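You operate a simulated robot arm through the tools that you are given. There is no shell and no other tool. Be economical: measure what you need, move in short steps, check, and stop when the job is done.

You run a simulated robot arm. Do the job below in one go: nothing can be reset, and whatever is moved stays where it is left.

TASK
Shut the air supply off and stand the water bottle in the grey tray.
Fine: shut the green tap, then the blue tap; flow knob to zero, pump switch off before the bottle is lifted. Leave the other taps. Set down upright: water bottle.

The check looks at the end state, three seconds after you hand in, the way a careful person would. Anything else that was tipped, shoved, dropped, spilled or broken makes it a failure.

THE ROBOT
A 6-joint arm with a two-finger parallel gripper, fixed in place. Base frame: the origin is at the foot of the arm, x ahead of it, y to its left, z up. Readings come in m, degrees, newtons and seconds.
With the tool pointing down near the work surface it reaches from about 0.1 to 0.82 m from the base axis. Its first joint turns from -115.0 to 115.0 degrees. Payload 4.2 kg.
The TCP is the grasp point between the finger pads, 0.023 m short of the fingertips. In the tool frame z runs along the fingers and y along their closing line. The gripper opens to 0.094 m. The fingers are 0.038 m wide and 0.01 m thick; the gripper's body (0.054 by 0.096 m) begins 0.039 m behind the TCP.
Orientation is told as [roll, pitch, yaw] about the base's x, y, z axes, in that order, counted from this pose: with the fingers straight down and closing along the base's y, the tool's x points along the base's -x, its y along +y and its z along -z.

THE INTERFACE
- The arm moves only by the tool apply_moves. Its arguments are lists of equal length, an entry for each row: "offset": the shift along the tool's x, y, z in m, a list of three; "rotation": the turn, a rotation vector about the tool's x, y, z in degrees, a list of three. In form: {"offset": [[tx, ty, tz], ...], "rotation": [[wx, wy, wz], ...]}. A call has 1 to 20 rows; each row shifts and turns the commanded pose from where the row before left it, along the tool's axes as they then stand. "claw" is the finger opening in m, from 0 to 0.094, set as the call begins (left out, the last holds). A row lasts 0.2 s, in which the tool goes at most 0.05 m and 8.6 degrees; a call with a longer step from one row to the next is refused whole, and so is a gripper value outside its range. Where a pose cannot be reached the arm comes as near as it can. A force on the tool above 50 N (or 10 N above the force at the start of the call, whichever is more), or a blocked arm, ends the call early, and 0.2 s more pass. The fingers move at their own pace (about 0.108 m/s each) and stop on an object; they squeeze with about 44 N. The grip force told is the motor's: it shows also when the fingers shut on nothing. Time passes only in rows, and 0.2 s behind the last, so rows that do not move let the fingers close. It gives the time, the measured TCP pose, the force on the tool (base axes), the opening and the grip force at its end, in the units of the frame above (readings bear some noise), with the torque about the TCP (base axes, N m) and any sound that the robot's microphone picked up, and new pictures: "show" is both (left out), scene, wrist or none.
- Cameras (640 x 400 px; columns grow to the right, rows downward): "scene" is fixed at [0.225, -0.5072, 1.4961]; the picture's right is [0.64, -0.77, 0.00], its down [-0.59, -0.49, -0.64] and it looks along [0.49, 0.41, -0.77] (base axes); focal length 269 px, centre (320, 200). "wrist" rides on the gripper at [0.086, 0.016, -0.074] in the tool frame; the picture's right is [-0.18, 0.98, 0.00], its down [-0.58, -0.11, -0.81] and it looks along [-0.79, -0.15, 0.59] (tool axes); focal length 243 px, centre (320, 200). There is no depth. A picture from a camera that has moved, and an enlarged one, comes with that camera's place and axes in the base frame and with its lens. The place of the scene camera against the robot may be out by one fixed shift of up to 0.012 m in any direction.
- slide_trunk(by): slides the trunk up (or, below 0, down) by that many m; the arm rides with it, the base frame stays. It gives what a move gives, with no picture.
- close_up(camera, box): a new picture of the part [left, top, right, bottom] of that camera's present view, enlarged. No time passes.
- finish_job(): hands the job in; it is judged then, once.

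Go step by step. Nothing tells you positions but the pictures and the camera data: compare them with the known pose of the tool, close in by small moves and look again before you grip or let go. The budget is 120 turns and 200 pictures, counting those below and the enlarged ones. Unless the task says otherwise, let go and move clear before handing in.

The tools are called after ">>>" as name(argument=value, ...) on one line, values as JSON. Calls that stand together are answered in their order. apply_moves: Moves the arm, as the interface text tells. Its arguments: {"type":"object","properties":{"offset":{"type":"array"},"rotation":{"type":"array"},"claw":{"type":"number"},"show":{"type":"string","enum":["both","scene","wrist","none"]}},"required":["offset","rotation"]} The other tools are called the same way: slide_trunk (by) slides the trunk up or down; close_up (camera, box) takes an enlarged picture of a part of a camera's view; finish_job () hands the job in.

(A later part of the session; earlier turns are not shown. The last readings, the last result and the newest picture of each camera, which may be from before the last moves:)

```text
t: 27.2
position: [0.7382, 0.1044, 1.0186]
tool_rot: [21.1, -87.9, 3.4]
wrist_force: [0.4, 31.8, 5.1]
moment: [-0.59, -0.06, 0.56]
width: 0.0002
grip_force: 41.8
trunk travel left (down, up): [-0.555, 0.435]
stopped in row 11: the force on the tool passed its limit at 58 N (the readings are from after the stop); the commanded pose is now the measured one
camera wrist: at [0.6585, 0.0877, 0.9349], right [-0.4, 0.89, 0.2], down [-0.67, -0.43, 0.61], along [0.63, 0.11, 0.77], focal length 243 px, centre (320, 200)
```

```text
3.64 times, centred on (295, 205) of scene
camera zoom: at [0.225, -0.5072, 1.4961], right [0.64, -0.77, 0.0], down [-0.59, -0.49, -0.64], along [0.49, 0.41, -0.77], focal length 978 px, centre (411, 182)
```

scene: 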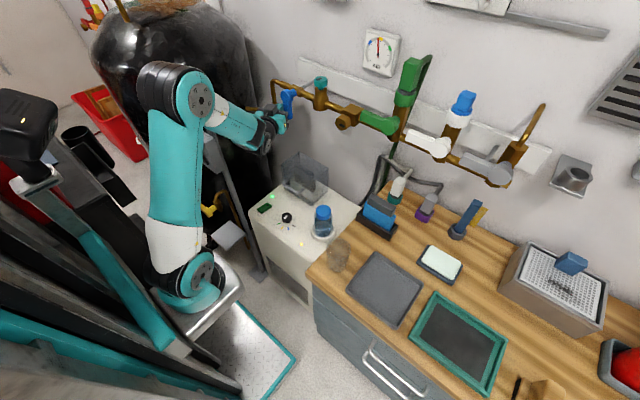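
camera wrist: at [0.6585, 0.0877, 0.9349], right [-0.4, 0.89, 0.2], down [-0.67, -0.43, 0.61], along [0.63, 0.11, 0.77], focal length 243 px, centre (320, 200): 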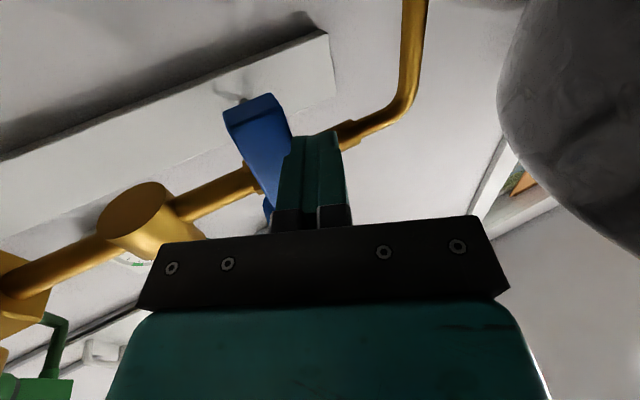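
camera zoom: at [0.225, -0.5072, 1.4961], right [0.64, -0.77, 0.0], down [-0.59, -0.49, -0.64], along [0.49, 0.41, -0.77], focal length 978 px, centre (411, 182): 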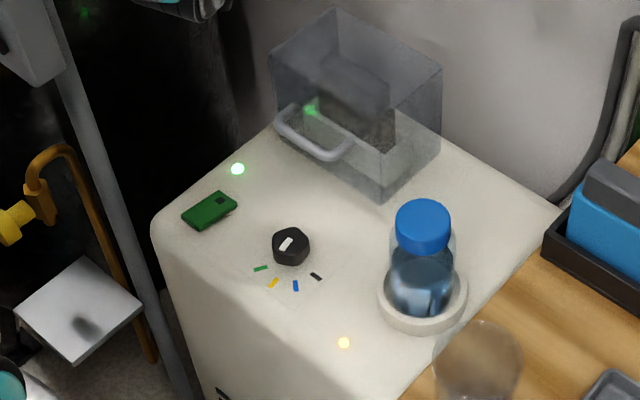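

Both taps look shut. On the white cabinet I see a black knob with coloured marks, a clear covered box, and the bottle in a ring. I'll withdraw and turn the tool down to look at the cabinet closely.

>>> apply_moves(offset=[[0, 0.008, 0], [0, 0, -0.03], [0, 0, -0.04], [0, 0, -0.04], [0, -0.03, -0.035], [0, -0.035, -0.035], [0, -0.03, 0], [0, 0, 0], [0, 0, 0]], rotation=[[0, 0, 0], [0, 0, 0], [0, 0, 0], [0, 0, 0], [0, 0, 0], [0, 0, 0], [8, 0, 0], [8, 0, 0], [8, 0, 0]], show="none")

>>> apply_moves(claw=0.094, offset=[[0, 0, 0], [0, 0, 0], [0, 0, 0], [0, 0, 0], [0, 0, 0], [0, 0, 0], [0, 0, 0], [0, 0, 0], [0, 0, 0], [0, 0, 0], [0, 0, 0]], rotation=[[0, 8.1, 0], [0, 8.1, 0], [0, 8.1, 0], [0, 8.1, 0], [0, 8.1, 0], [0, 8.1, 0], [0, 8.1, 0], [0, 8.1, 0], [0, 8.1, 0], [0, 8.1, 0], [0, 8.1, 0]])

```text
t: 29.2
position: [0.6586, -0.0438, 1.0224]
tool_rot: [0.3, -84.1, 5.3]
wrist_force: [-0.1, -0.5, 0.2]
moment: [0.0, -0.01, 0.05]
width: 0.0
grip_force: 42.5
out of reach, approached as far as the arm can: row 5, 6, 8, 9
trunk travel left (down, up): [-0.555, 0.435]
```

```text
t: 31.6
position: [0.6587, -0.0445, 1.0209]
tool_rot: [0.1, 5.3, 5.5]
wrist_force: [0.5, 0.3, 0.4]
moment: [-0.03, -0.04, 0.0]
width: 0.0938
grip_force: 0.1
trunk travel left (down, up): [-0.555, 0.435]
camera wrist: at [0.5785, -0.0359, 1.1029], right [0.09, 1.0, -0.02], down [0.66, -0.05, 0.75], along [0.75, -0.08, -0.66], focal length 243 px, centre (320, 200)
```

scene: 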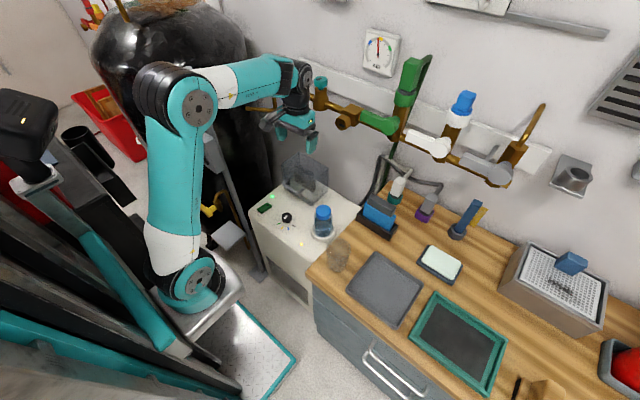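
wrist: 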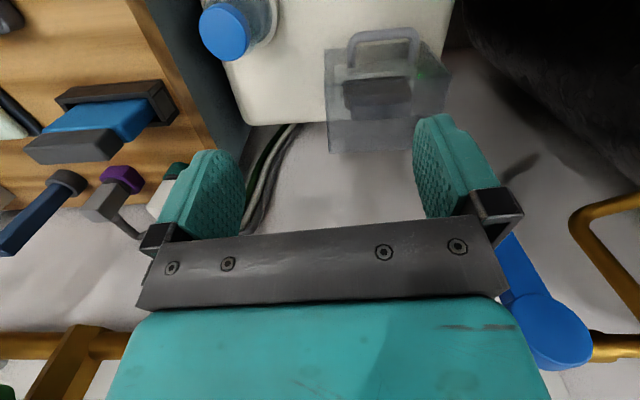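

I'll pull back and pitch the camera downward to view the cabinet top.

>>> apply_moves(offset=[[0.04, 0, 0.015], [0.04, 0, 0.015], [0.04, 0, 0.015], [0.035, 0, 0.015], [0, 0, 0], [0, 0, 0], [0, 0, 0], [0, 0, 0]], rotation=[[0, 0, 5.5], [0, 0, 0], [0, 0, 0], [0, 0, 0], [0, 7, 0], [0, 7, 0], [0, 7, 0], [0, 5, 0]], show="wrist")

>>> close_up(camera="wrist", box=[160, 0, 500, 210])

```text
t: 33.4
position: [0.4999, -0.0483, 0.9744]
tool_rot: [-0.5, 31.1, -0.1]
wrist_force: [-0.6, 0.2, -0.5]
moment: [-0.01, 0.02, -0.04]
width: 0.0939
grip_force: 0.0
trunk travel left (down, up): [-0.555, 0.435]
camera wrist: at [0.465, -0.0322, 1.0825], right [0.16, 0.98, -0.1], down [0.92, -0.1, 0.39], along [0.37, -0.16, -0.92], focal length 243 px, centre (320, 200)
```

wrist: 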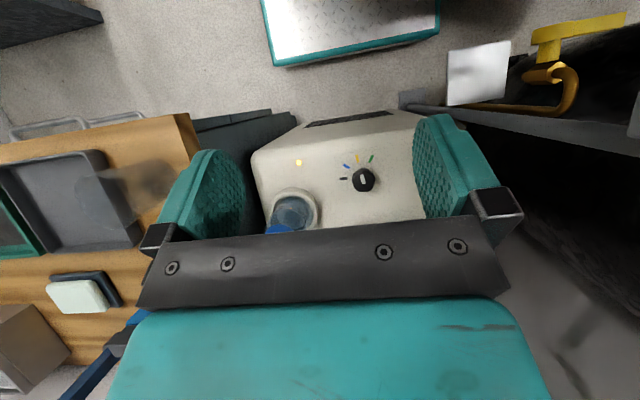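

```text
1.88 times, centred on (330, 105) of wrist
camera zoom: at [0.465, -0.0322, 1.0825], right [0.16, 0.98, -0.1], down [0.92, -0.1, 0.39], along [0.37, -0.16, -0.92], focal length 457 px, centre (301, 379)
```

zoom: 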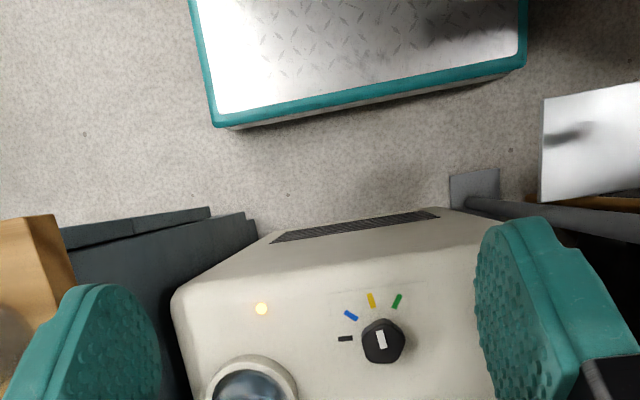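

The knob points at yellow; the marks run black, blue, yellow, green, with black likely zero. The green rocker and the clear box need a look, so I'll level the view toward the box.

>>> apply_moves(offset=[[0, 0.02, 0], [0, 0.02, 0], [0, 0, 0], [0, 0, 0], [0, 0, 0]], rotation=[[0, -6, 0], [0, -6, 0], [0, -6, 0], [0, -6, 0], [0, -6, 0]], show="wrist")

>>> close_up(camera="wrist", box=[220, 0, 480, 220])

>>> close_up(camera="scene", box=[250, 140, 340, 210])

```text
t: 34.6
position: [0.4997, -0.0079, 0.9741]
tool_rot: [-0.5, 1.0, 0.0]
wrist_force: [1.0, 0.1, -0.6]
moment: [0.0, 0.0, 0.02]
width: 0.0941
grip_force: 0.1
trunk travel left (down, up): [-0.555, 0.435]
camera wrist: at [0.4146, 0.0082, 1.0505], right [0.18, 0.98, -0.01], down [0.6, -0.1, 0.8], along [0.78, -0.15, -0.6], focal length 243 px, centre (320, 200)
```

wrist: 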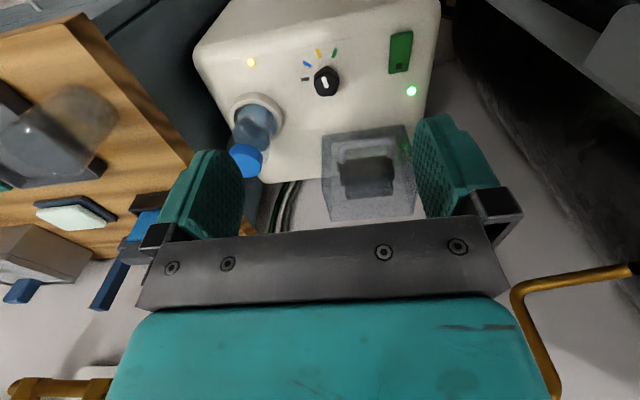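

```text
1.82 times, centred on (350, 110) of wrist
camera zoom: at [0.4146, 0.0082, 1.0505], right [0.18, 0.98, -0.01], down [0.6, -0.1, 0.8], along [0.78, -0.15, -0.6], focal length 441 px, centre (266, 364)
```

zoom: 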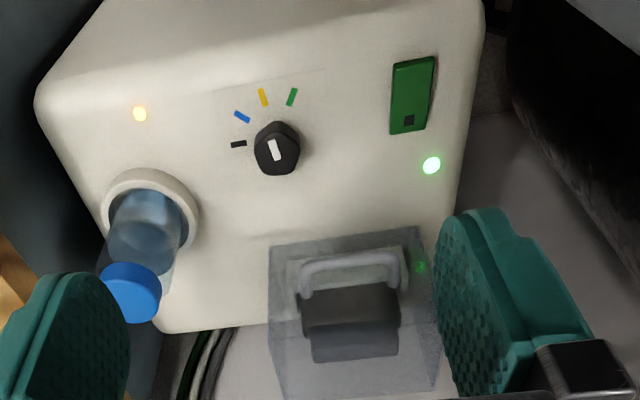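

```text
5.71 times, centred on (295, 175) of scene
camera zoom: at [0.225, -0.5072, 1.4961], right [0.64, -0.77, 0.0], down [-0.59, -0.49, -0.64], along [0.49, 0.41, -0.77], focal length 1537 px, centre (463, 343)
```

zoom: 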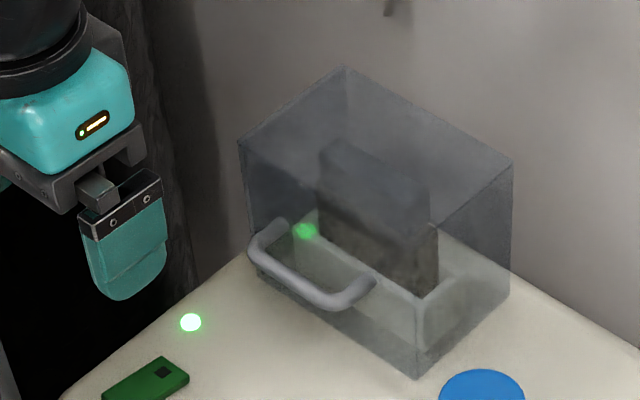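

There are two candidates for the pump switch: the green rocker and whatever is under the clear guard. I'll look for labels and go nearer.

>>> close_up(camera="scene", box=[245, 190, 345, 310])

>>> apply_moves(offset=[[0, 0.01, 0.04], [0, 0.01, 0.04], [0, 0.01, 0.04], [0, 0, 0.03]], rotation=[[0, 0, 0], [0, 0, 0], [0, 0, 0], [0, 0, 0]], show="wrist")

>>> close_up(camera="wrist", box=[240, 20, 480, 220])

```text
3.33 times, centred on (295, 250) of scene
camera zoom: at [0.225, -0.5072, 1.4961], right [0.64, -0.77, 0.0], down [-0.59, -0.49, -0.64], along [0.49, 0.41, -0.77], focal length 897 px, centre (403, 33)
```

zoom: 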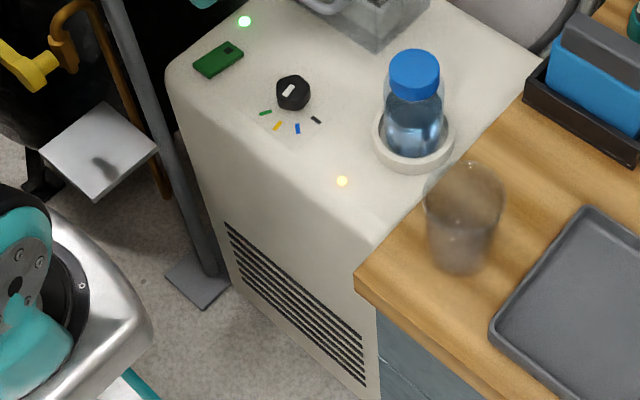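

```text
t: 35.6
position: [0.4964, 0.0214, 0.8235]
tool_rot: [-0.5, 1.2, -0.1]
wrist_force: [0.2, -0.8, -0.2]
moment: [0.03, -0.02, -0.01]
width: 0.094
grip_force: 0.0
trunk travel left (down, up): [-0.555, 0.435]
camera wrist: at [0.4114, 0.0368, 0.8989], right [0.18, 0.98, -0.01], down [0.6, -0.1, 0.8], along [0.78, -0.15, -0.61], focal length 243 px, centre (320, 200)
```

wrist: 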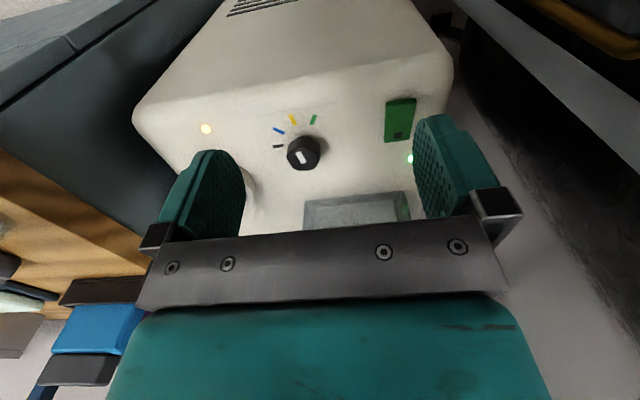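

```text
2.00 times, centred on (360, 120) of wrist
camera zoom: at [0.4114, 0.0368, 0.8989], right [0.18, 0.98, -0.01], down [0.6, -0.1, 0.8], along [0.78, -0.15, -0.61], focal length 485 px, centre (240, 360)
```

zoom: 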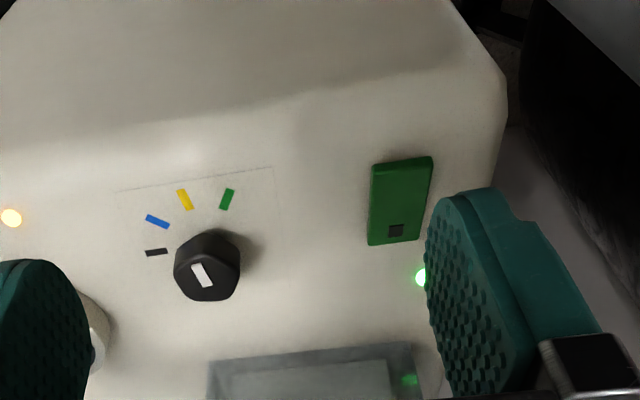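

No labels. I'll look into the clear guard from the front, closer and level.

>>> apply_moves(offset=[[0, 0, 0], [0, 0, 0], [0, 0, 0], [0, 0, 0], [-0.02, 0, 0.035], [-0.02, 0, 0.03]], rotation=[[0, -7.5, 0], [0, -7.5, 0], [0, -7.5, 0], [0, -7.5, 0], [0, 0, 0], [0, 0, 0]], show="wrist")

>>> close_up(camera="wrist", box=[220, 0, 480, 220])

```text
t: 37.0
position: [0.599, 0.0412, 0.7909]
tool_rot: [-0.5, -28.9, 0.4]
wrist_force: [-0.2, 0.5, -0.2]
moment: [0.0, 0.0, -0.02]
width: 0.0938
grip_force: 0.0
out of reach, approached as far as the arm can: row 2, 3, 4
trunk travel left (down, up): [-0.555, 0.435]
camera wrist: at [0.488, 0.0579, 0.8153], right [0.16, 0.98, 0.08], down [0.12, -0.1, 0.99], along [0.98, -0.15, -0.13], focal length 243 px, centre (320, 200)
```

wrist: 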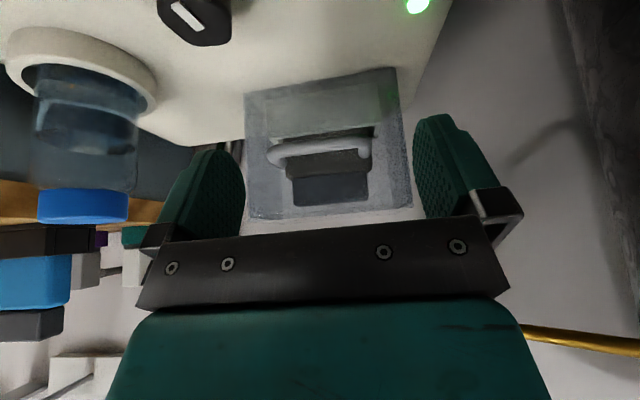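

```text
1.82 times, centred on (350, 110) of wrist
camera zoom: at [0.488, 0.0579, 0.8153], right [0.16, 0.98, 0.08], down [0.12, -0.1, 0.99], along [0.98, -0.15, -0.13], focal length 441 px, centre (266, 364)
```

zoom: 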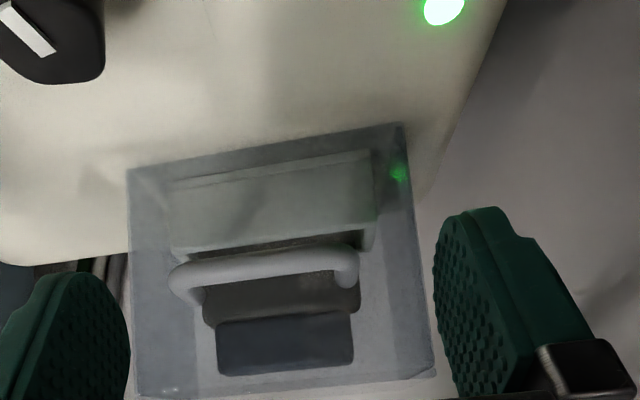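

The inner green spot is just a mirror image of the green lamp beside the rocker, so I take the green rocker with its lit lamp as the pump switch. The knob top is at about (0.60, -0.021, 0.678); I'll come over it with the tool down and turned 30°.

>>> apply_moves(offset=[[0, -0.03, -0.02], [0, -0.032, 0], [0, 0, 0], [0, 0, 0], [0, 0, 0], [0, 0, 0], [0, 0, 0], [0, 0, 0]], rotation=[[0, 7.2, 0], [0, 7.2, 0], [0, 7.2, 0], [0, 7.2, 0], [0, 0, 7.5], [0, 0, 7.5], [0, 0, 7.5], [0, 0, 7.5]])

>>> close_up(camera="wrist", box=[180, 20, 480, 240])

>>> close_up(camera="scene", box=[240, 150, 360, 250])

```text
t: 38.8
position: [0.5898, -0.02, 0.8103]
tool_rot: [-0.4, -0.2, -30.2]
wrist_force: [0.4, -0.1, -0.5]
moment: [0.0, -0.01, 0.02]
width: 0.0939
grip_force: 0.1
trunk travel left (down, up): [-0.555, 0.435]
camera wrist: at [0.5228, 0.0382, 0.8837], right [0.65, 0.76, -0.01], down [0.45, -0.38, 0.81], along [0.61, -0.53, -0.59], focal length 243 px, centre (320, 200)
```

scene: 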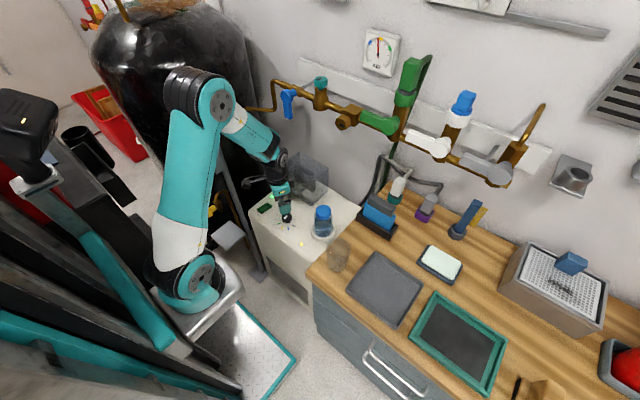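
wrist: 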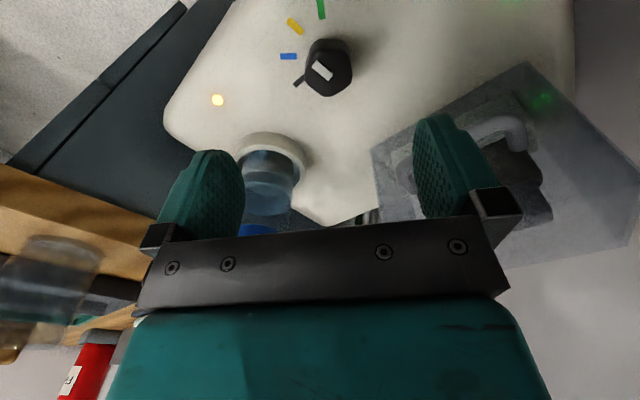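

```text
1.82 times, centred on (330, 130) of wrist
camera zoom: at [0.5228, 0.0382, 0.8837], right [0.65, 0.76, -0.01], down [0.45, -0.38, 0.81], along [0.61, -0.53, -0.59], focal length 441 px, centre (302, 327)
```

zoom: 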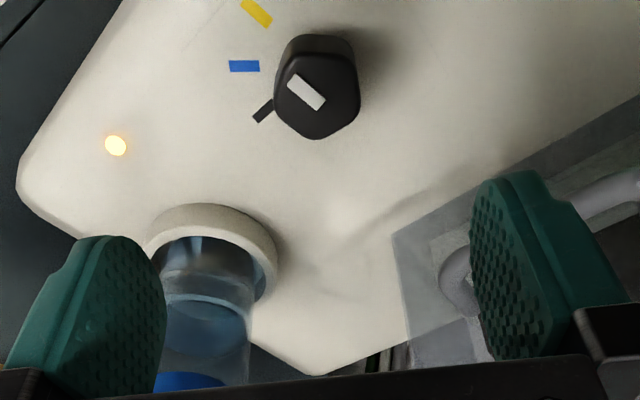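

```text
4.00 times, centred on (300, 200) of scene
camera zoom: at [0.225, -0.5072, 1.4961], right [0.64, -0.77, 0.0], down [-0.59, -0.49, -0.64], along [0.49, 0.41, -0.77], focal length 1076 px, centre (400, 200)
```

zoom: 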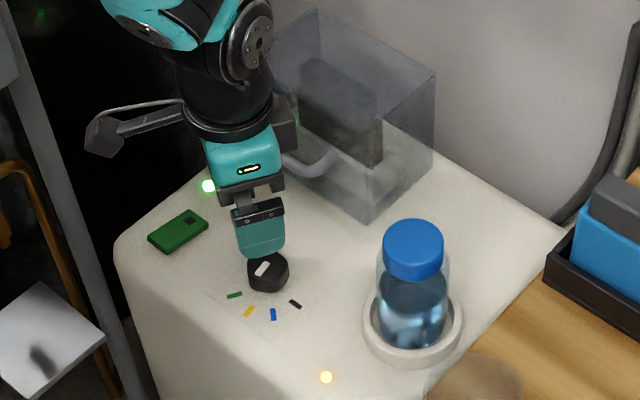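

The marks lie around the knob at black 267°, blue 227°, yellow 190° (base angles), pointer on yellow. So I need about +78° counter-clockwise. Going down over it.

>>> apply_moves(offset=[[-0.0115, 0.0043, 0.03], [0, 0, 0.03], [0, 0, 0.03], [0, 0, 0.02]], rotation=[[0, 0, 0], [0, 0, 0], [0, 0, 0], [0, 0, 0]])

>>> close_up(camera="scene", box=[240, 150, 360, 250])

```text
t: 39.8
position: [0.6036, -0.0215, 0.699]
tool_rot: [-0.3, -0.3, -30.0]
wrist_force: [-1.0, 0.5, -0.4]
moment: [0.01, 0.0, -0.02]
width: 0.094
grip_force: 0.1
trunk travel left (down, up): [-0.555, 0.435]
camera wrist: at [0.5361, 0.0361, 0.7733], right [0.65, 0.76, -0.01], down [0.45, -0.38, 0.81], along [0.61, -0.53, -0.59], focal length 243 px, centre (320, 200)
```

scene: 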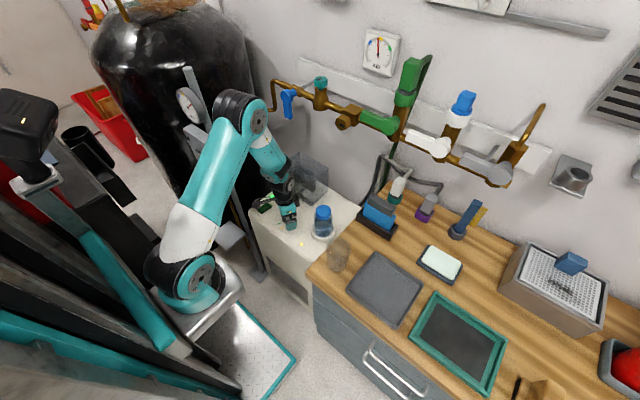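
wrist: 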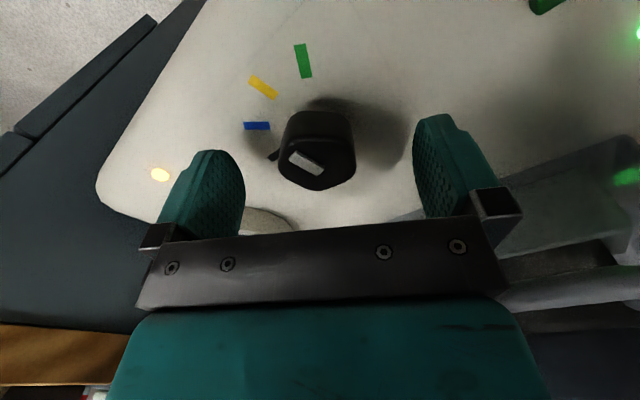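

```text
4.00 times, centred on (300, 200) of scene
camera zoom: at [0.225, -0.5072, 1.4961], right [0.64, -0.77, 0.0], down [-0.59, -0.49, -0.64], along [0.49, 0.41, -0.77], focal length 1076 px, centre (400, 200)
```

zoom: 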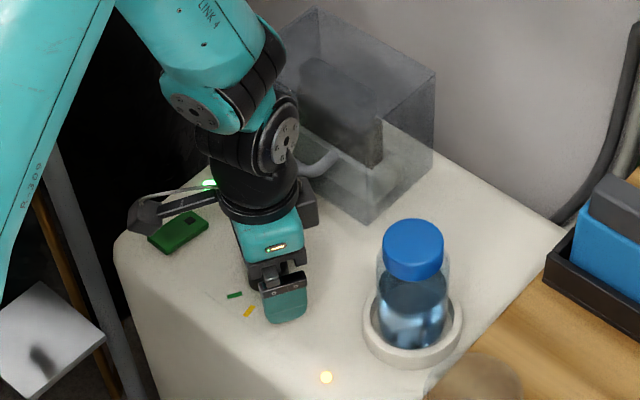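

Centred. I'll lower 16 mm and close on the knob.

>>> apply_moves(offset=[[0, 0, 0.008], [0, 0, 0.008]], rotation=[[0, 0, 0], [0, 0, 0]], show="none")

>>> apply_moves(claw=0.0, offset=[[0, 0, 0], [0, 0, 0], [0, 0, 0]], rotation=[[0, 0, 0], [0, 0, 0], [0, 0, 0]], show="wrist")

```text
t: 40.4
position: [0.6025, -0.022, 0.6843]
tool_rot: [-0.3, -0.3, -30.0]
wrist_force: [0.5, 0.6, 0.1]
moment: [-0.01, 0.0, 0.0]
width: 0.0941
grip_force: 0.1
trunk travel left (down, up): [-0.555, 0.435]
```

```text
t: 41.2
position: [0.6023, -0.0203, 0.6837]
tool_rot: [-0.3, -0.4, -29.9]
wrist_force: [1.5, 1.6, -2.2]
moment: [0.49, -0.4, -0.01]
width: 0.0394
grip_force: 45.2
trunk travel left (down, up): [-0.555, 0.435]
camera wrist: at [0.5354, 0.0358, 0.7578], right [0.65, 0.76, -0.01], down [0.45, -0.38, 0.81], along [0.61, -0.53, -0.59], focal length 243 px, centre (320, 200)
```

wrist: 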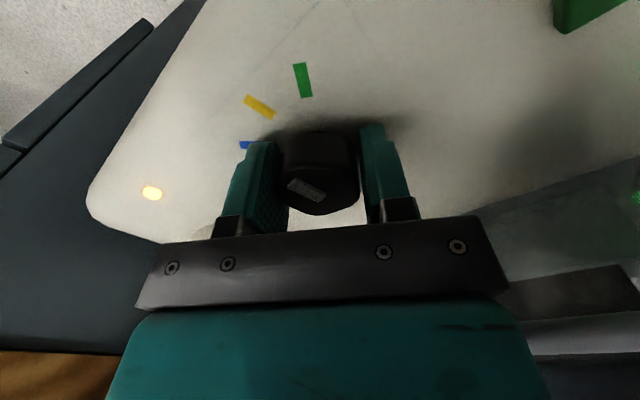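

Gripped. Turning counter-clockwise 75° in small steps.

>>> apply_moves(offset=[[0, 0, 0], [0, 0, 0], [0, 0, 0], [0, 0, 0], [0, 0, 0], [0, 0, 0], [0, 0, 0], [0, 0, 0], [0, 0, 0], [0, 0, 0]], rotation=[[0, 0, -7.5], [0, 0, -7.5], [0, 0, -7.5], [0, 0, -7.5], [0, 0, -7.5], [0, 0, -7.5], [0, 0, -7.5], [0, 0, -7.5], [0, 0, -7.5], [0, 0, -7.5]], show="wrist")

>>> close_up(camera="wrist", box=[220, 60, 460, 240])

```text
t: 43.4
position: [0.6022, -0.019, 0.6845]
tool_rot: [0.1, 0.0, 45.4]
wrist_force: [1.5, 39.5, -18.6]
moment: [-0.14, -0.39, -0.05]
width: 0.0399
grip_force: 44.9
trunk travel left (down, up): [-0.555, 0.435]
camera wrist: at [0.5295, -0.0688, 0.7587], right [-0.57, 0.82, 0.0], down [0.49, 0.34, 0.81], along [0.66, 0.46, -0.59], focal length 243 px, centre (320, 200)
```

wrist: 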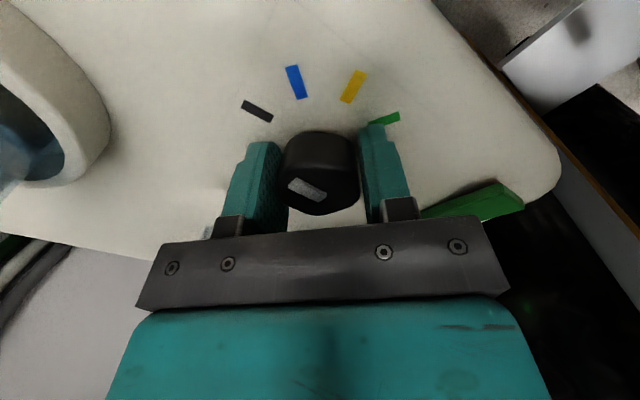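

```text
2.22 times, centred on (340, 150) of wrist
camera zoom: at [0.5295, -0.0688, 0.7587], right [-0.57, 0.82, 0.0], down [0.49, 0.34, 0.81], along [0.66, 0.46, -0.59], focal length 539 px, centre (276, 311)
```

zoom: 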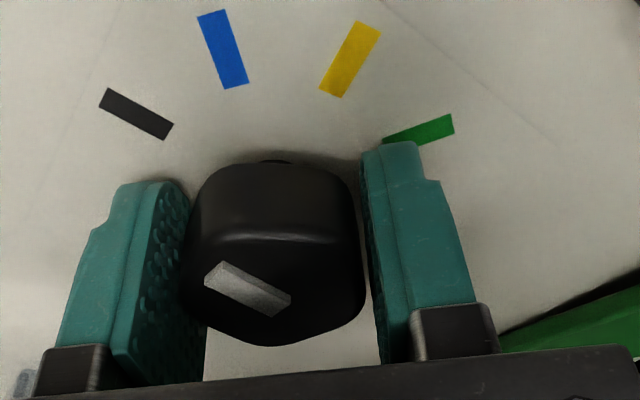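

The pointer is now in line with the black mark (both about 270°). Releasing and rising to check.

>>> apply_moves(claw=0.07, offset=[[0, 0, 0], [0, 0, 0], [0, 0, -0.03], [0, 0, -0.04], [0, 0, -0.04]], rotation=[[0, 0, 0], [0, 0, 0], [0, 0, 0], [0, 0, 7.5], [0, 0, 7.5]], show="wrist")

>>> close_up(camera="wrist", box=[200, 0, 500, 220])

>>> close_up(camera="scene", box=[240, 150, 360, 250])

```text
t: 44.6
position: [0.6014, -0.02, 0.7932]
tool_rot: [-0.4, 0.2, 29.9]
wrist_force: [-0.3, 0.3, -0.5]
moment: [-0.02, 0.02, 0.02]
width: 0.07
grip_force: 0.1
trunk travel left (down, up): [-0.555, 0.435]
camera wrist: at [0.5187, -0.0495, 0.8679], right [-0.33, 0.94, -0.01], down [0.56, 0.2, 0.8], along [0.76, 0.26, -0.59], focal length 243 px, centre (320, 200)
```

wrist: 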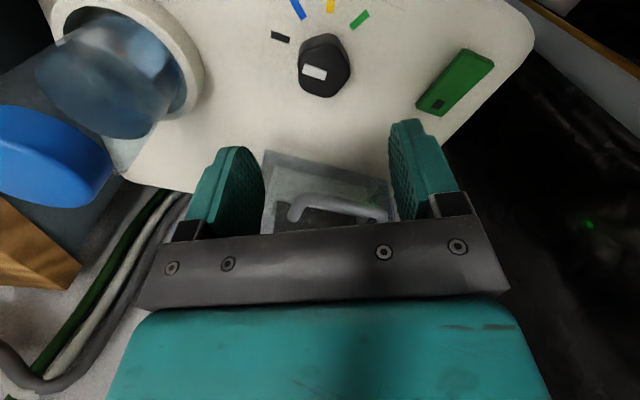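

```text
1.82 times, centred on (350, 110) of wrist
camera zoom: at [0.5187, -0.0495, 0.8679], right [-0.33, 0.94, -0.01], down [0.56, 0.2, 0.8], along [0.76, 0.26, -0.59], focal length 441 px, centre (266, 364)
```

zoom: 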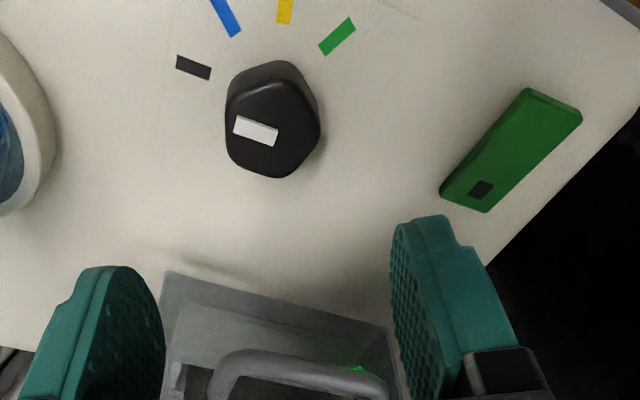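

```text
4.00 times, centred on (300, 200) of scene
camera zoom: at [0.225, -0.5072, 1.4961], right [0.64, -0.77, 0.0], down [-0.59, -0.49, -0.64], along [0.49, 0.41, -0.77], focal length 1076 px, centre (400, 200)
```

zoom: 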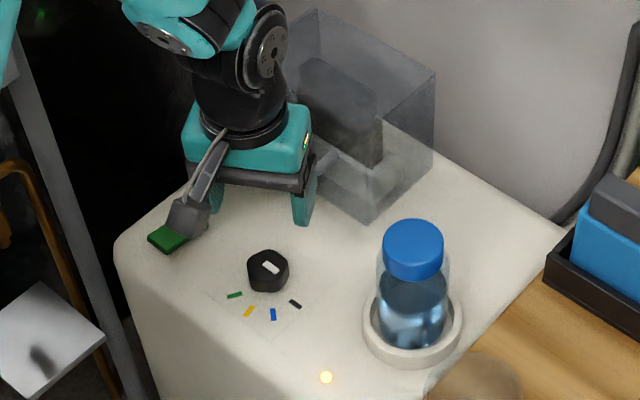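

The knob is at the black mark and settled. Next the green rocker (about x 0.56–0.61, y 0.09): I'll move over it with closed fingers to see which end is raised.

>>> apply_moves(claw=0, offset=[[-0.014, 0.03, 0], [-0.014, 0.03, 0], [-0.014, 0.03, 0], [0, 0, 0]], rotation=[[0, 0, 0], [0, 0, 0], [0, 0, 0], [0, 0, 0]])

>>> close_up(camera="wrist", box=[220, 20, 460, 220])

```text
t: 45.6
position: [0.592, 0.0768, 0.793]
tool_rot: [-0.4, 0.1, 30.0]
wrist_force: [-1.1, -0.9, -0.8]
moment: [0.01, 0.01, 0.03]
width: 0.0001
grip_force: 42.5
trunk travel left (down, up): [-0.555, 0.435]
camera wrist: at [0.5095, 0.0486, 0.8686], right [-0.33, 0.94, -0.01], down [0.56, 0.2, 0.8], along [0.76, 0.26, -0.59], focal length 243 px, centre (320, 200)
```

scene: 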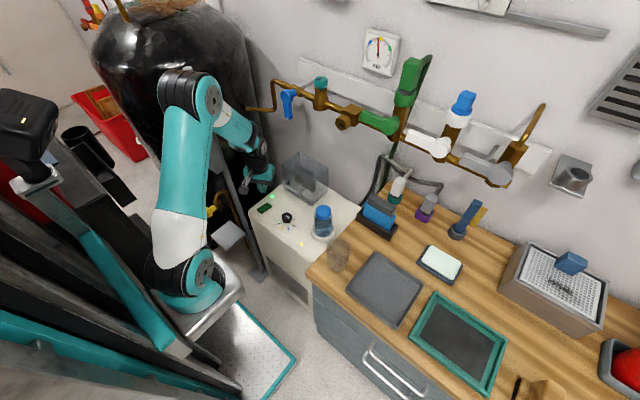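
wrist: 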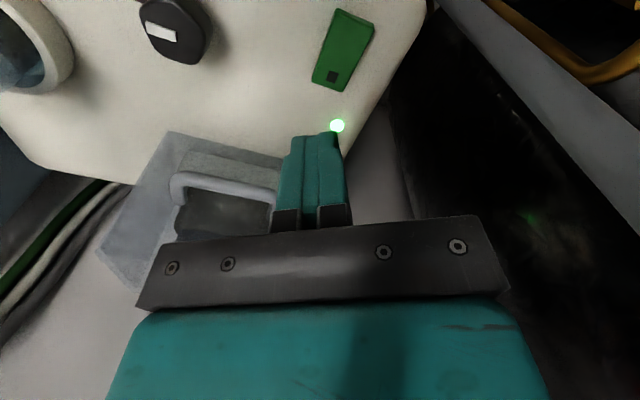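

```text
2.00 times, centred on (340, 120) of wrist
camera zoom: at [0.5095, 0.0486, 0.8686], right [-0.33, 0.94, -0.01], down [0.56, 0.2, 0.8], along [0.76, 0.26, -0.59], focal length 485 px, centre (280, 360)
```

zoom: 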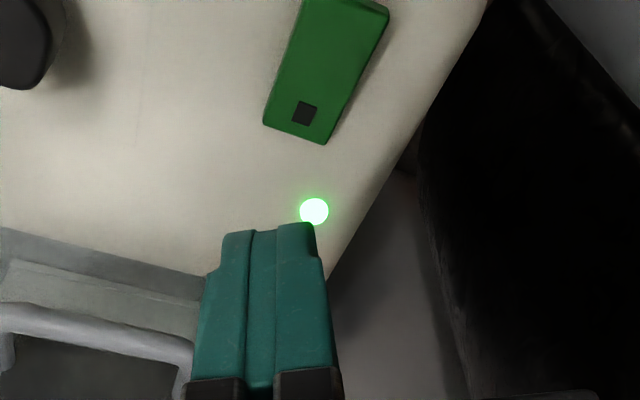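

The -x end of the rocker stands up (the dotted end is pressed in), so pressing the -x end at about (0.568, 0.09) switches off. I'll turn the fingers crosswise and go down above it.

>>> apply_moves(offset=[[0, 0, 0], [0, 0, 0], [0, 0, 0], [0, 0, 0], [0, 0, 0], [0, 0, 0], [0, 0, 0], [0, 0, 0], [-0.013, 0.024, 0.02], [0, 0, 0.03], [0, 0, 0.03]], rotation=[[0, 0, -7.5], [0, 0, -7.5], [0, 0, -7.5], [0, 0, -7.5], [0, 0, -7.5], [0, 0, -7.5], [0, 0, -7.5], [0, 0, -7.5], [0, 0, 0], [0, 0, 0], [0, 0, 0]])

>>> close_up(camera="scene", box=[210, 150, 330, 250])

>>> close_up(camera="wrist", box=[200, 20, 440, 220])

```text
t: 48.0
position: [0.5671, 0.0884, 0.713]
tool_rot: [0.0, 0.5, 90.2]
wrist_force: [-0.9, -0.5, 0.6]
moment: [0.0, 0.0, 0.0]
width: 0.0001
grip_force: 41.9
trunk travel left (down, up): [-0.555, 0.435]
camera wrist: at [0.5507, 0.0022, 0.7881], right [-0.98, 0.18, 0.0], down [0.11, 0.59, 0.8], along [0.15, 0.79, -0.6], focal length 243 px, centre (320, 200)
```

scene: 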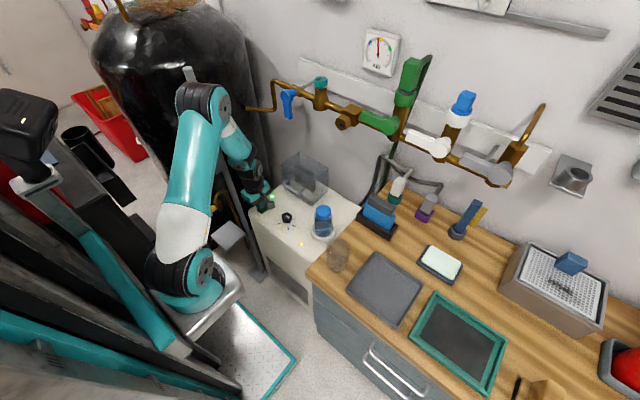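
wrist: 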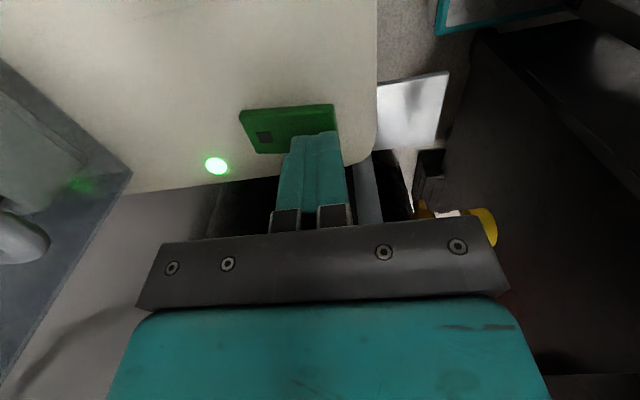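

```text
4.00 times, centred on (270, 200) of scene
camera zoom: at [0.225, -0.5072, 1.4961], right [0.64, -0.77, 0.0], down [-0.59, -0.49, -0.64], along [0.49, 0.41, -0.77], focal length 1076 px, centre (520, 200)
```

zoom: 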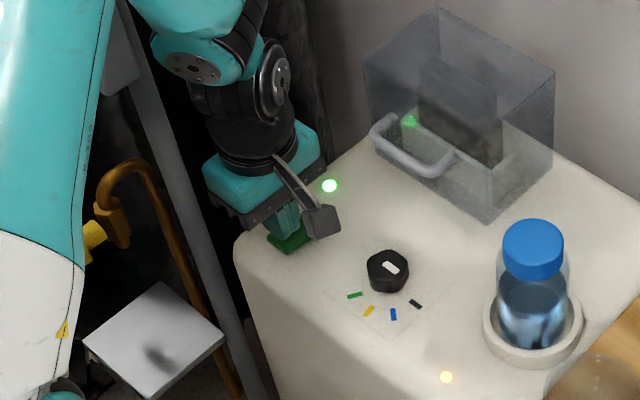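

```text
2.00 times, centred on (320, 120) of wrist
camera zoom: at [0.5507, 0.0022, 0.7881], right [-0.98, 0.18, 0.0], down [0.11, 0.59, 0.8], along [0.15, 0.79, -0.6], focal length 485 px, centre (320, 360)
```

zoom: 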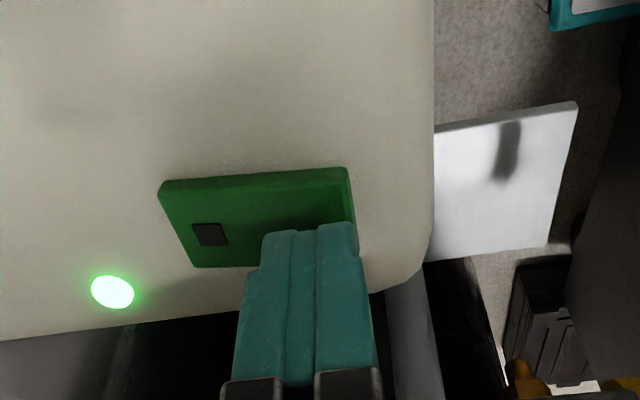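

The fingers are above the raised end. Pressing down in small steps.

>>> apply_moves(offset=[[0, 0, 0.006], [0, 0, 0.005], [0, 0, 0.004], [0, 0, 0.003], [0, 0, 0.003], [0, 0, 0.003]], rotation=[[0, 0, 0], [0, 0, 0], [0, 0, 0], [0, 0, 0], [0, 0, 0], [0, 0, 0]], show="wrist")

>>> close_up(camera="wrist", box=[200, 20, 440, 220])

```text
t: 49.4
position: [0.5685, 0.0884, 0.6942]
tool_rot: [0.0, 0.5, 89.9]
wrist_force: [-12.1, -5.8, 37.2]
moment: [0.15, -0.07, 0.0]
width: 0.0
grip_force: 42.3
trunk travel left (down, up): [-0.555, 0.435]
stopped in row 6: the force on the tool passed its limit at 56 N (the readings are from after the stop); the commanded pose is now the measured one
camera wrist: at [0.5524, 0.0034, 0.769], right [-0.98, 0.18, 0.0], down [0.11, 0.59, 0.8], along [0.15, 0.79, -0.6], focal length 243 px, centre (320, 200)
```

wrist: 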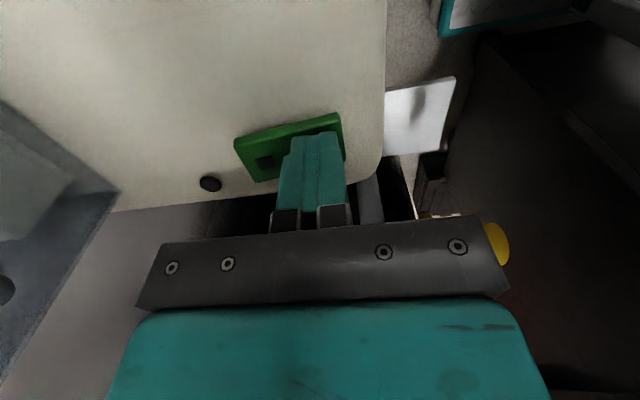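

```text
2.00 times, centred on (320, 120) of wrist
camera zoom: at [0.5524, 0.0034, 0.769], right [-0.98, 0.18, 0.0], down [0.11, 0.59, 0.8], along [0.15, 0.79, -0.6], focal length 485 px, centre (320, 360)
```

zoom: 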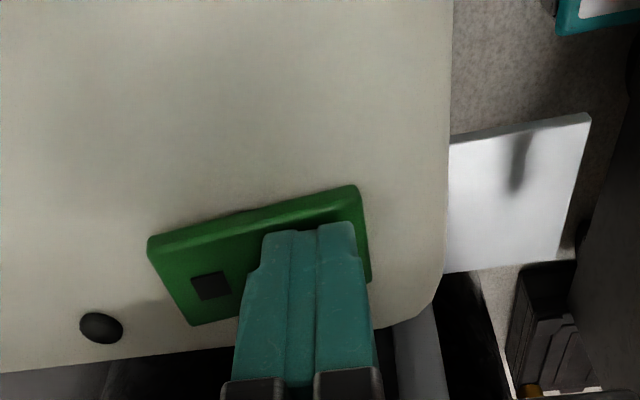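

The green lamp went out and the rocker tipped over. Rising and checking.

>>> apply_moves(offset=[[0, 0, -0.02], [0, 0, -0.04], [0, 0, -0.04], [0.03, 0, -0.03], [0.04, 0, -0.02], [0.04, 0, 0]], rotation=[[0, 0, 0], [0, 0, 0], [0, 0, 0], [0, 0, 7.5], [0, 0, 7.5], [0, 0, 7.5]])

>>> close_up(camera="scene", box=[240, 140, 400, 260])

>>> close_up(camera="scene", box=[330, 20, 430, 100])

```text
t: 50.8
position: [0.554, -0.0164, 0.843]
tool_rot: [0.0, 0.4, 67.5]
wrist_force: [0.1, 0.9, 0.5]
moment: [-0.03, 0.0, -0.02]
width: 0.0
grip_force: 42.6
trunk travel left (down, up): [-0.555, 0.435]
camera wrist: at [0.5067, -0.0893, 0.918], right [-0.84, 0.55, -0.01], down [0.32, 0.5, 0.8], along [0.44, 0.67, -0.6], focal length 243 px, centre (320, 200)
```

scene: 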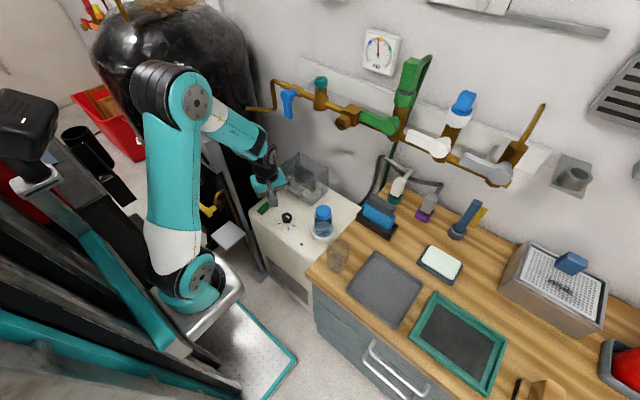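
wrist: 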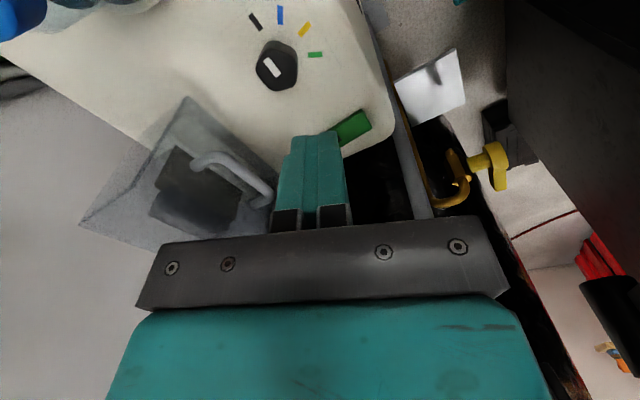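

```text
3.33 times, centred on (320, 200) of scene
camera zoom: at [0.225, -0.5072, 1.4961], right [0.64, -0.77, 0.0], down [-0.59, -0.49, -0.64], along [0.49, 0.41, -0.77], focal length 897 px, centre (320, 200)
```

zoom: 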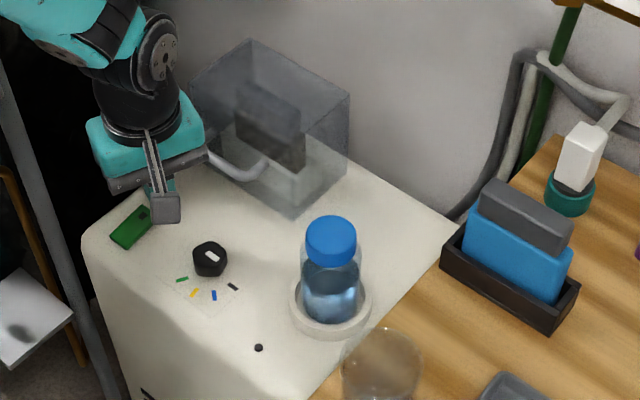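

```text
5.00 times, centred on (380, 60) of scene
camera zoom: at [0.225, -0.5072, 1.4961], right [0.64, -0.77, 0.0], down [-0.59, -0.49, -0.64], along [0.49, 0.41, -0.77], focal length 1345 px, centre (20, 900)
```

zoom: 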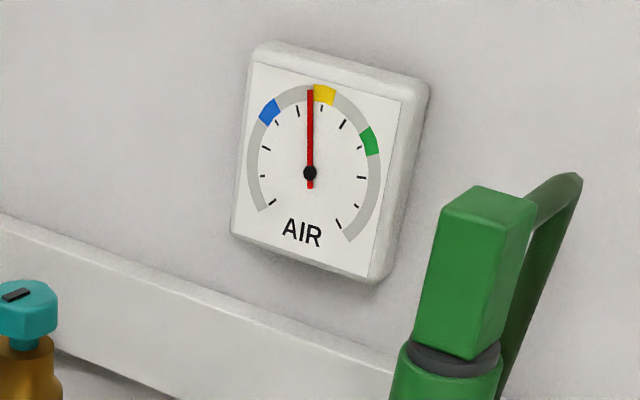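

Both lamps are out: flow zero, pump off. Now the bottle, cap at about (0.656, -0.159, 0.765). I'll go above it for a closer look.

>>> apply_moves(claw=0.094, offset=[[0, 0, -0.02], [0, 0, -0.02], [0, 0, -0.02], [0, 0, 0], [0, 0, 0], [0, 0, 0], [0, 0, 0], [0, 0, 0], [0, 0, 0], [0, -0.045, 0], [0, -0.045, 0], [0, -0.045, 0]], rotation=[[0, 0, 7.5], [0, 0, 7.5], [0, 0, 7.5], [0, 0, 7.5], [0, 0, 7.5], [0, 0, 7.5], [0, 0, 7.5], [0, 0, 7.5], [0, 0, 7.5], [0, 0, 0], [0, 0, 0], [0, 0, 0]])

>>> close_up(camera="wrist", box=[180, 0, 480, 220])

```text
t: 53.4
position: [0.556, -0.153, 0.9032]
tool_rot: [-0.5, 0.0, 0.1]
wrist_force: [0.0, 0.0, 0.1]
moment: [-0.03, -0.02, -0.02]
width: 0.0942
grip_force: 0.0
trunk travel left (down, up): [-0.555, 0.435]
camera wrist: at [0.4688, -0.1366, 0.9774], right [0.18, 0.98, -0.01], down [0.58, -0.1, 0.81], along [0.79, -0.15, -0.59], focal length 243 px, centre (320, 200)
```

scene: 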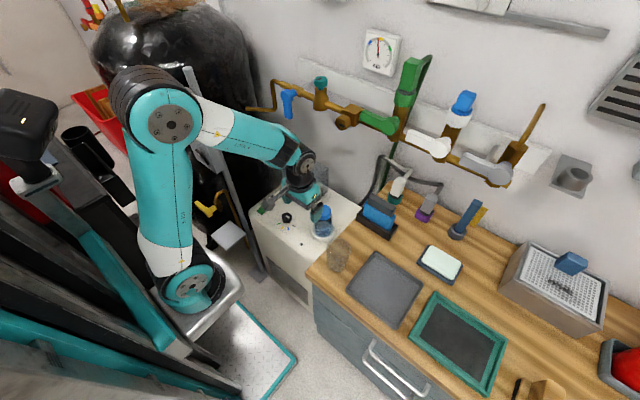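
wrist: 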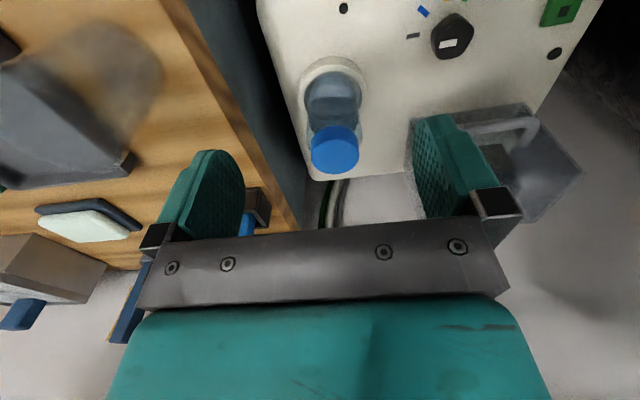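

```text
1.82 times, centred on (330, 110) of wrist
camera zoom: at [0.4688, -0.1366, 0.9774], right [0.18, 0.98, -0.01], down [0.58, -0.1, 0.81], along [0.79, -0.15, -0.59], focal length 441 px, centre (302, 364)
```

zoom: 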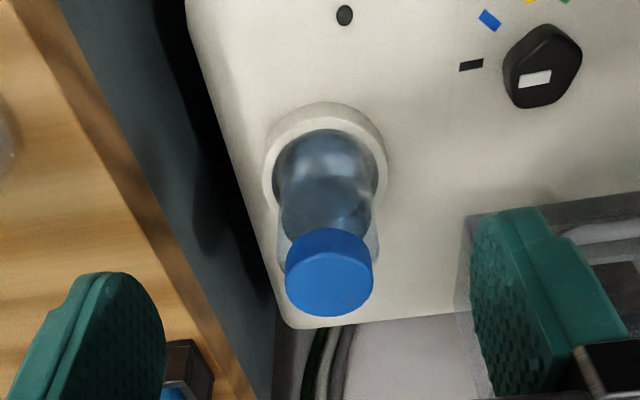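

Bottle axis about (0.656, -0.157), cap top about z 0.778, body about 66 mm wide. I'll go over it and part-way down.

>>> apply_moves(offset=[[-0.04, -0.004, 0], [-0.04, 0, 0], [-0.02, 0, 0.02], [0, 0, 0.03], [0, 0, 0.03]], rotation=[[0, 0, 0], [0, 0, 0], [0, 0, 0], [0, 0, 0], [0, 0, 0]])

>>> close_up(camera="scene", box=[270, 150, 390, 250])

```text
t: 54.6
position: [0.6542, -0.1588, 0.8239]
tool_rot: [-0.3, 0.1, 0.1]
wrist_force: [-0.4, 0.9, 0.8]
moment: [0.01, 0.01, -0.01]
width: 0.094
grip_force: 0.0
trunk travel left (down, up): [-0.555, 0.435]
camera wrist: at [0.5665, -0.1424, 0.8987], right [0.18, 0.98, -0.01], down [0.58, -0.1, 0.81], along [0.79, -0.15, -0.59], focal length 243 px, centre (320, 200)
```

scene: 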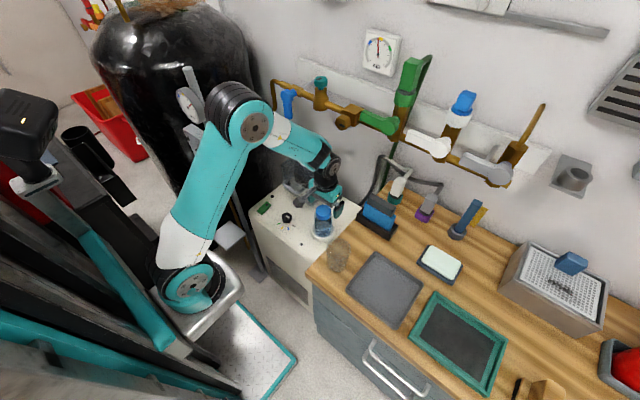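
wrist: 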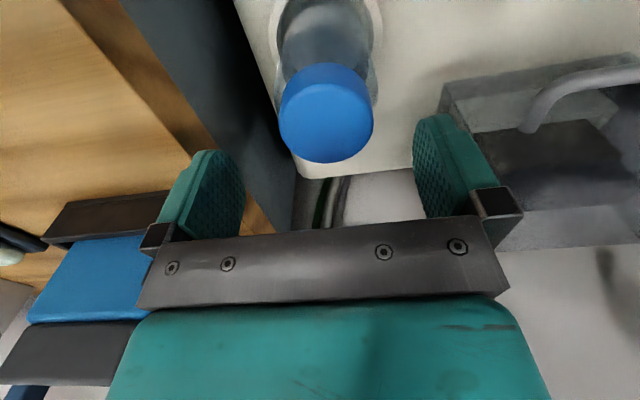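

```text
4.00 times, centred on (330, 200) of scene
camera zoom: at [0.225, -0.5072, 1.4961], right [0.64, -0.77, 0.0], down [-0.59, -0.49, -0.64], along [0.49, 0.41, -0.77], focal length 1076 px, centre (280, 200)
```

zoom: 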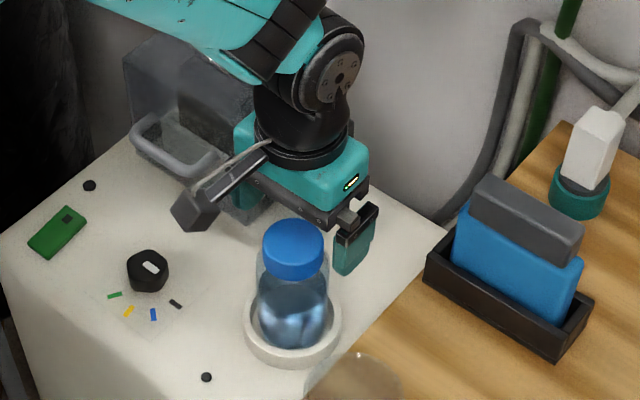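

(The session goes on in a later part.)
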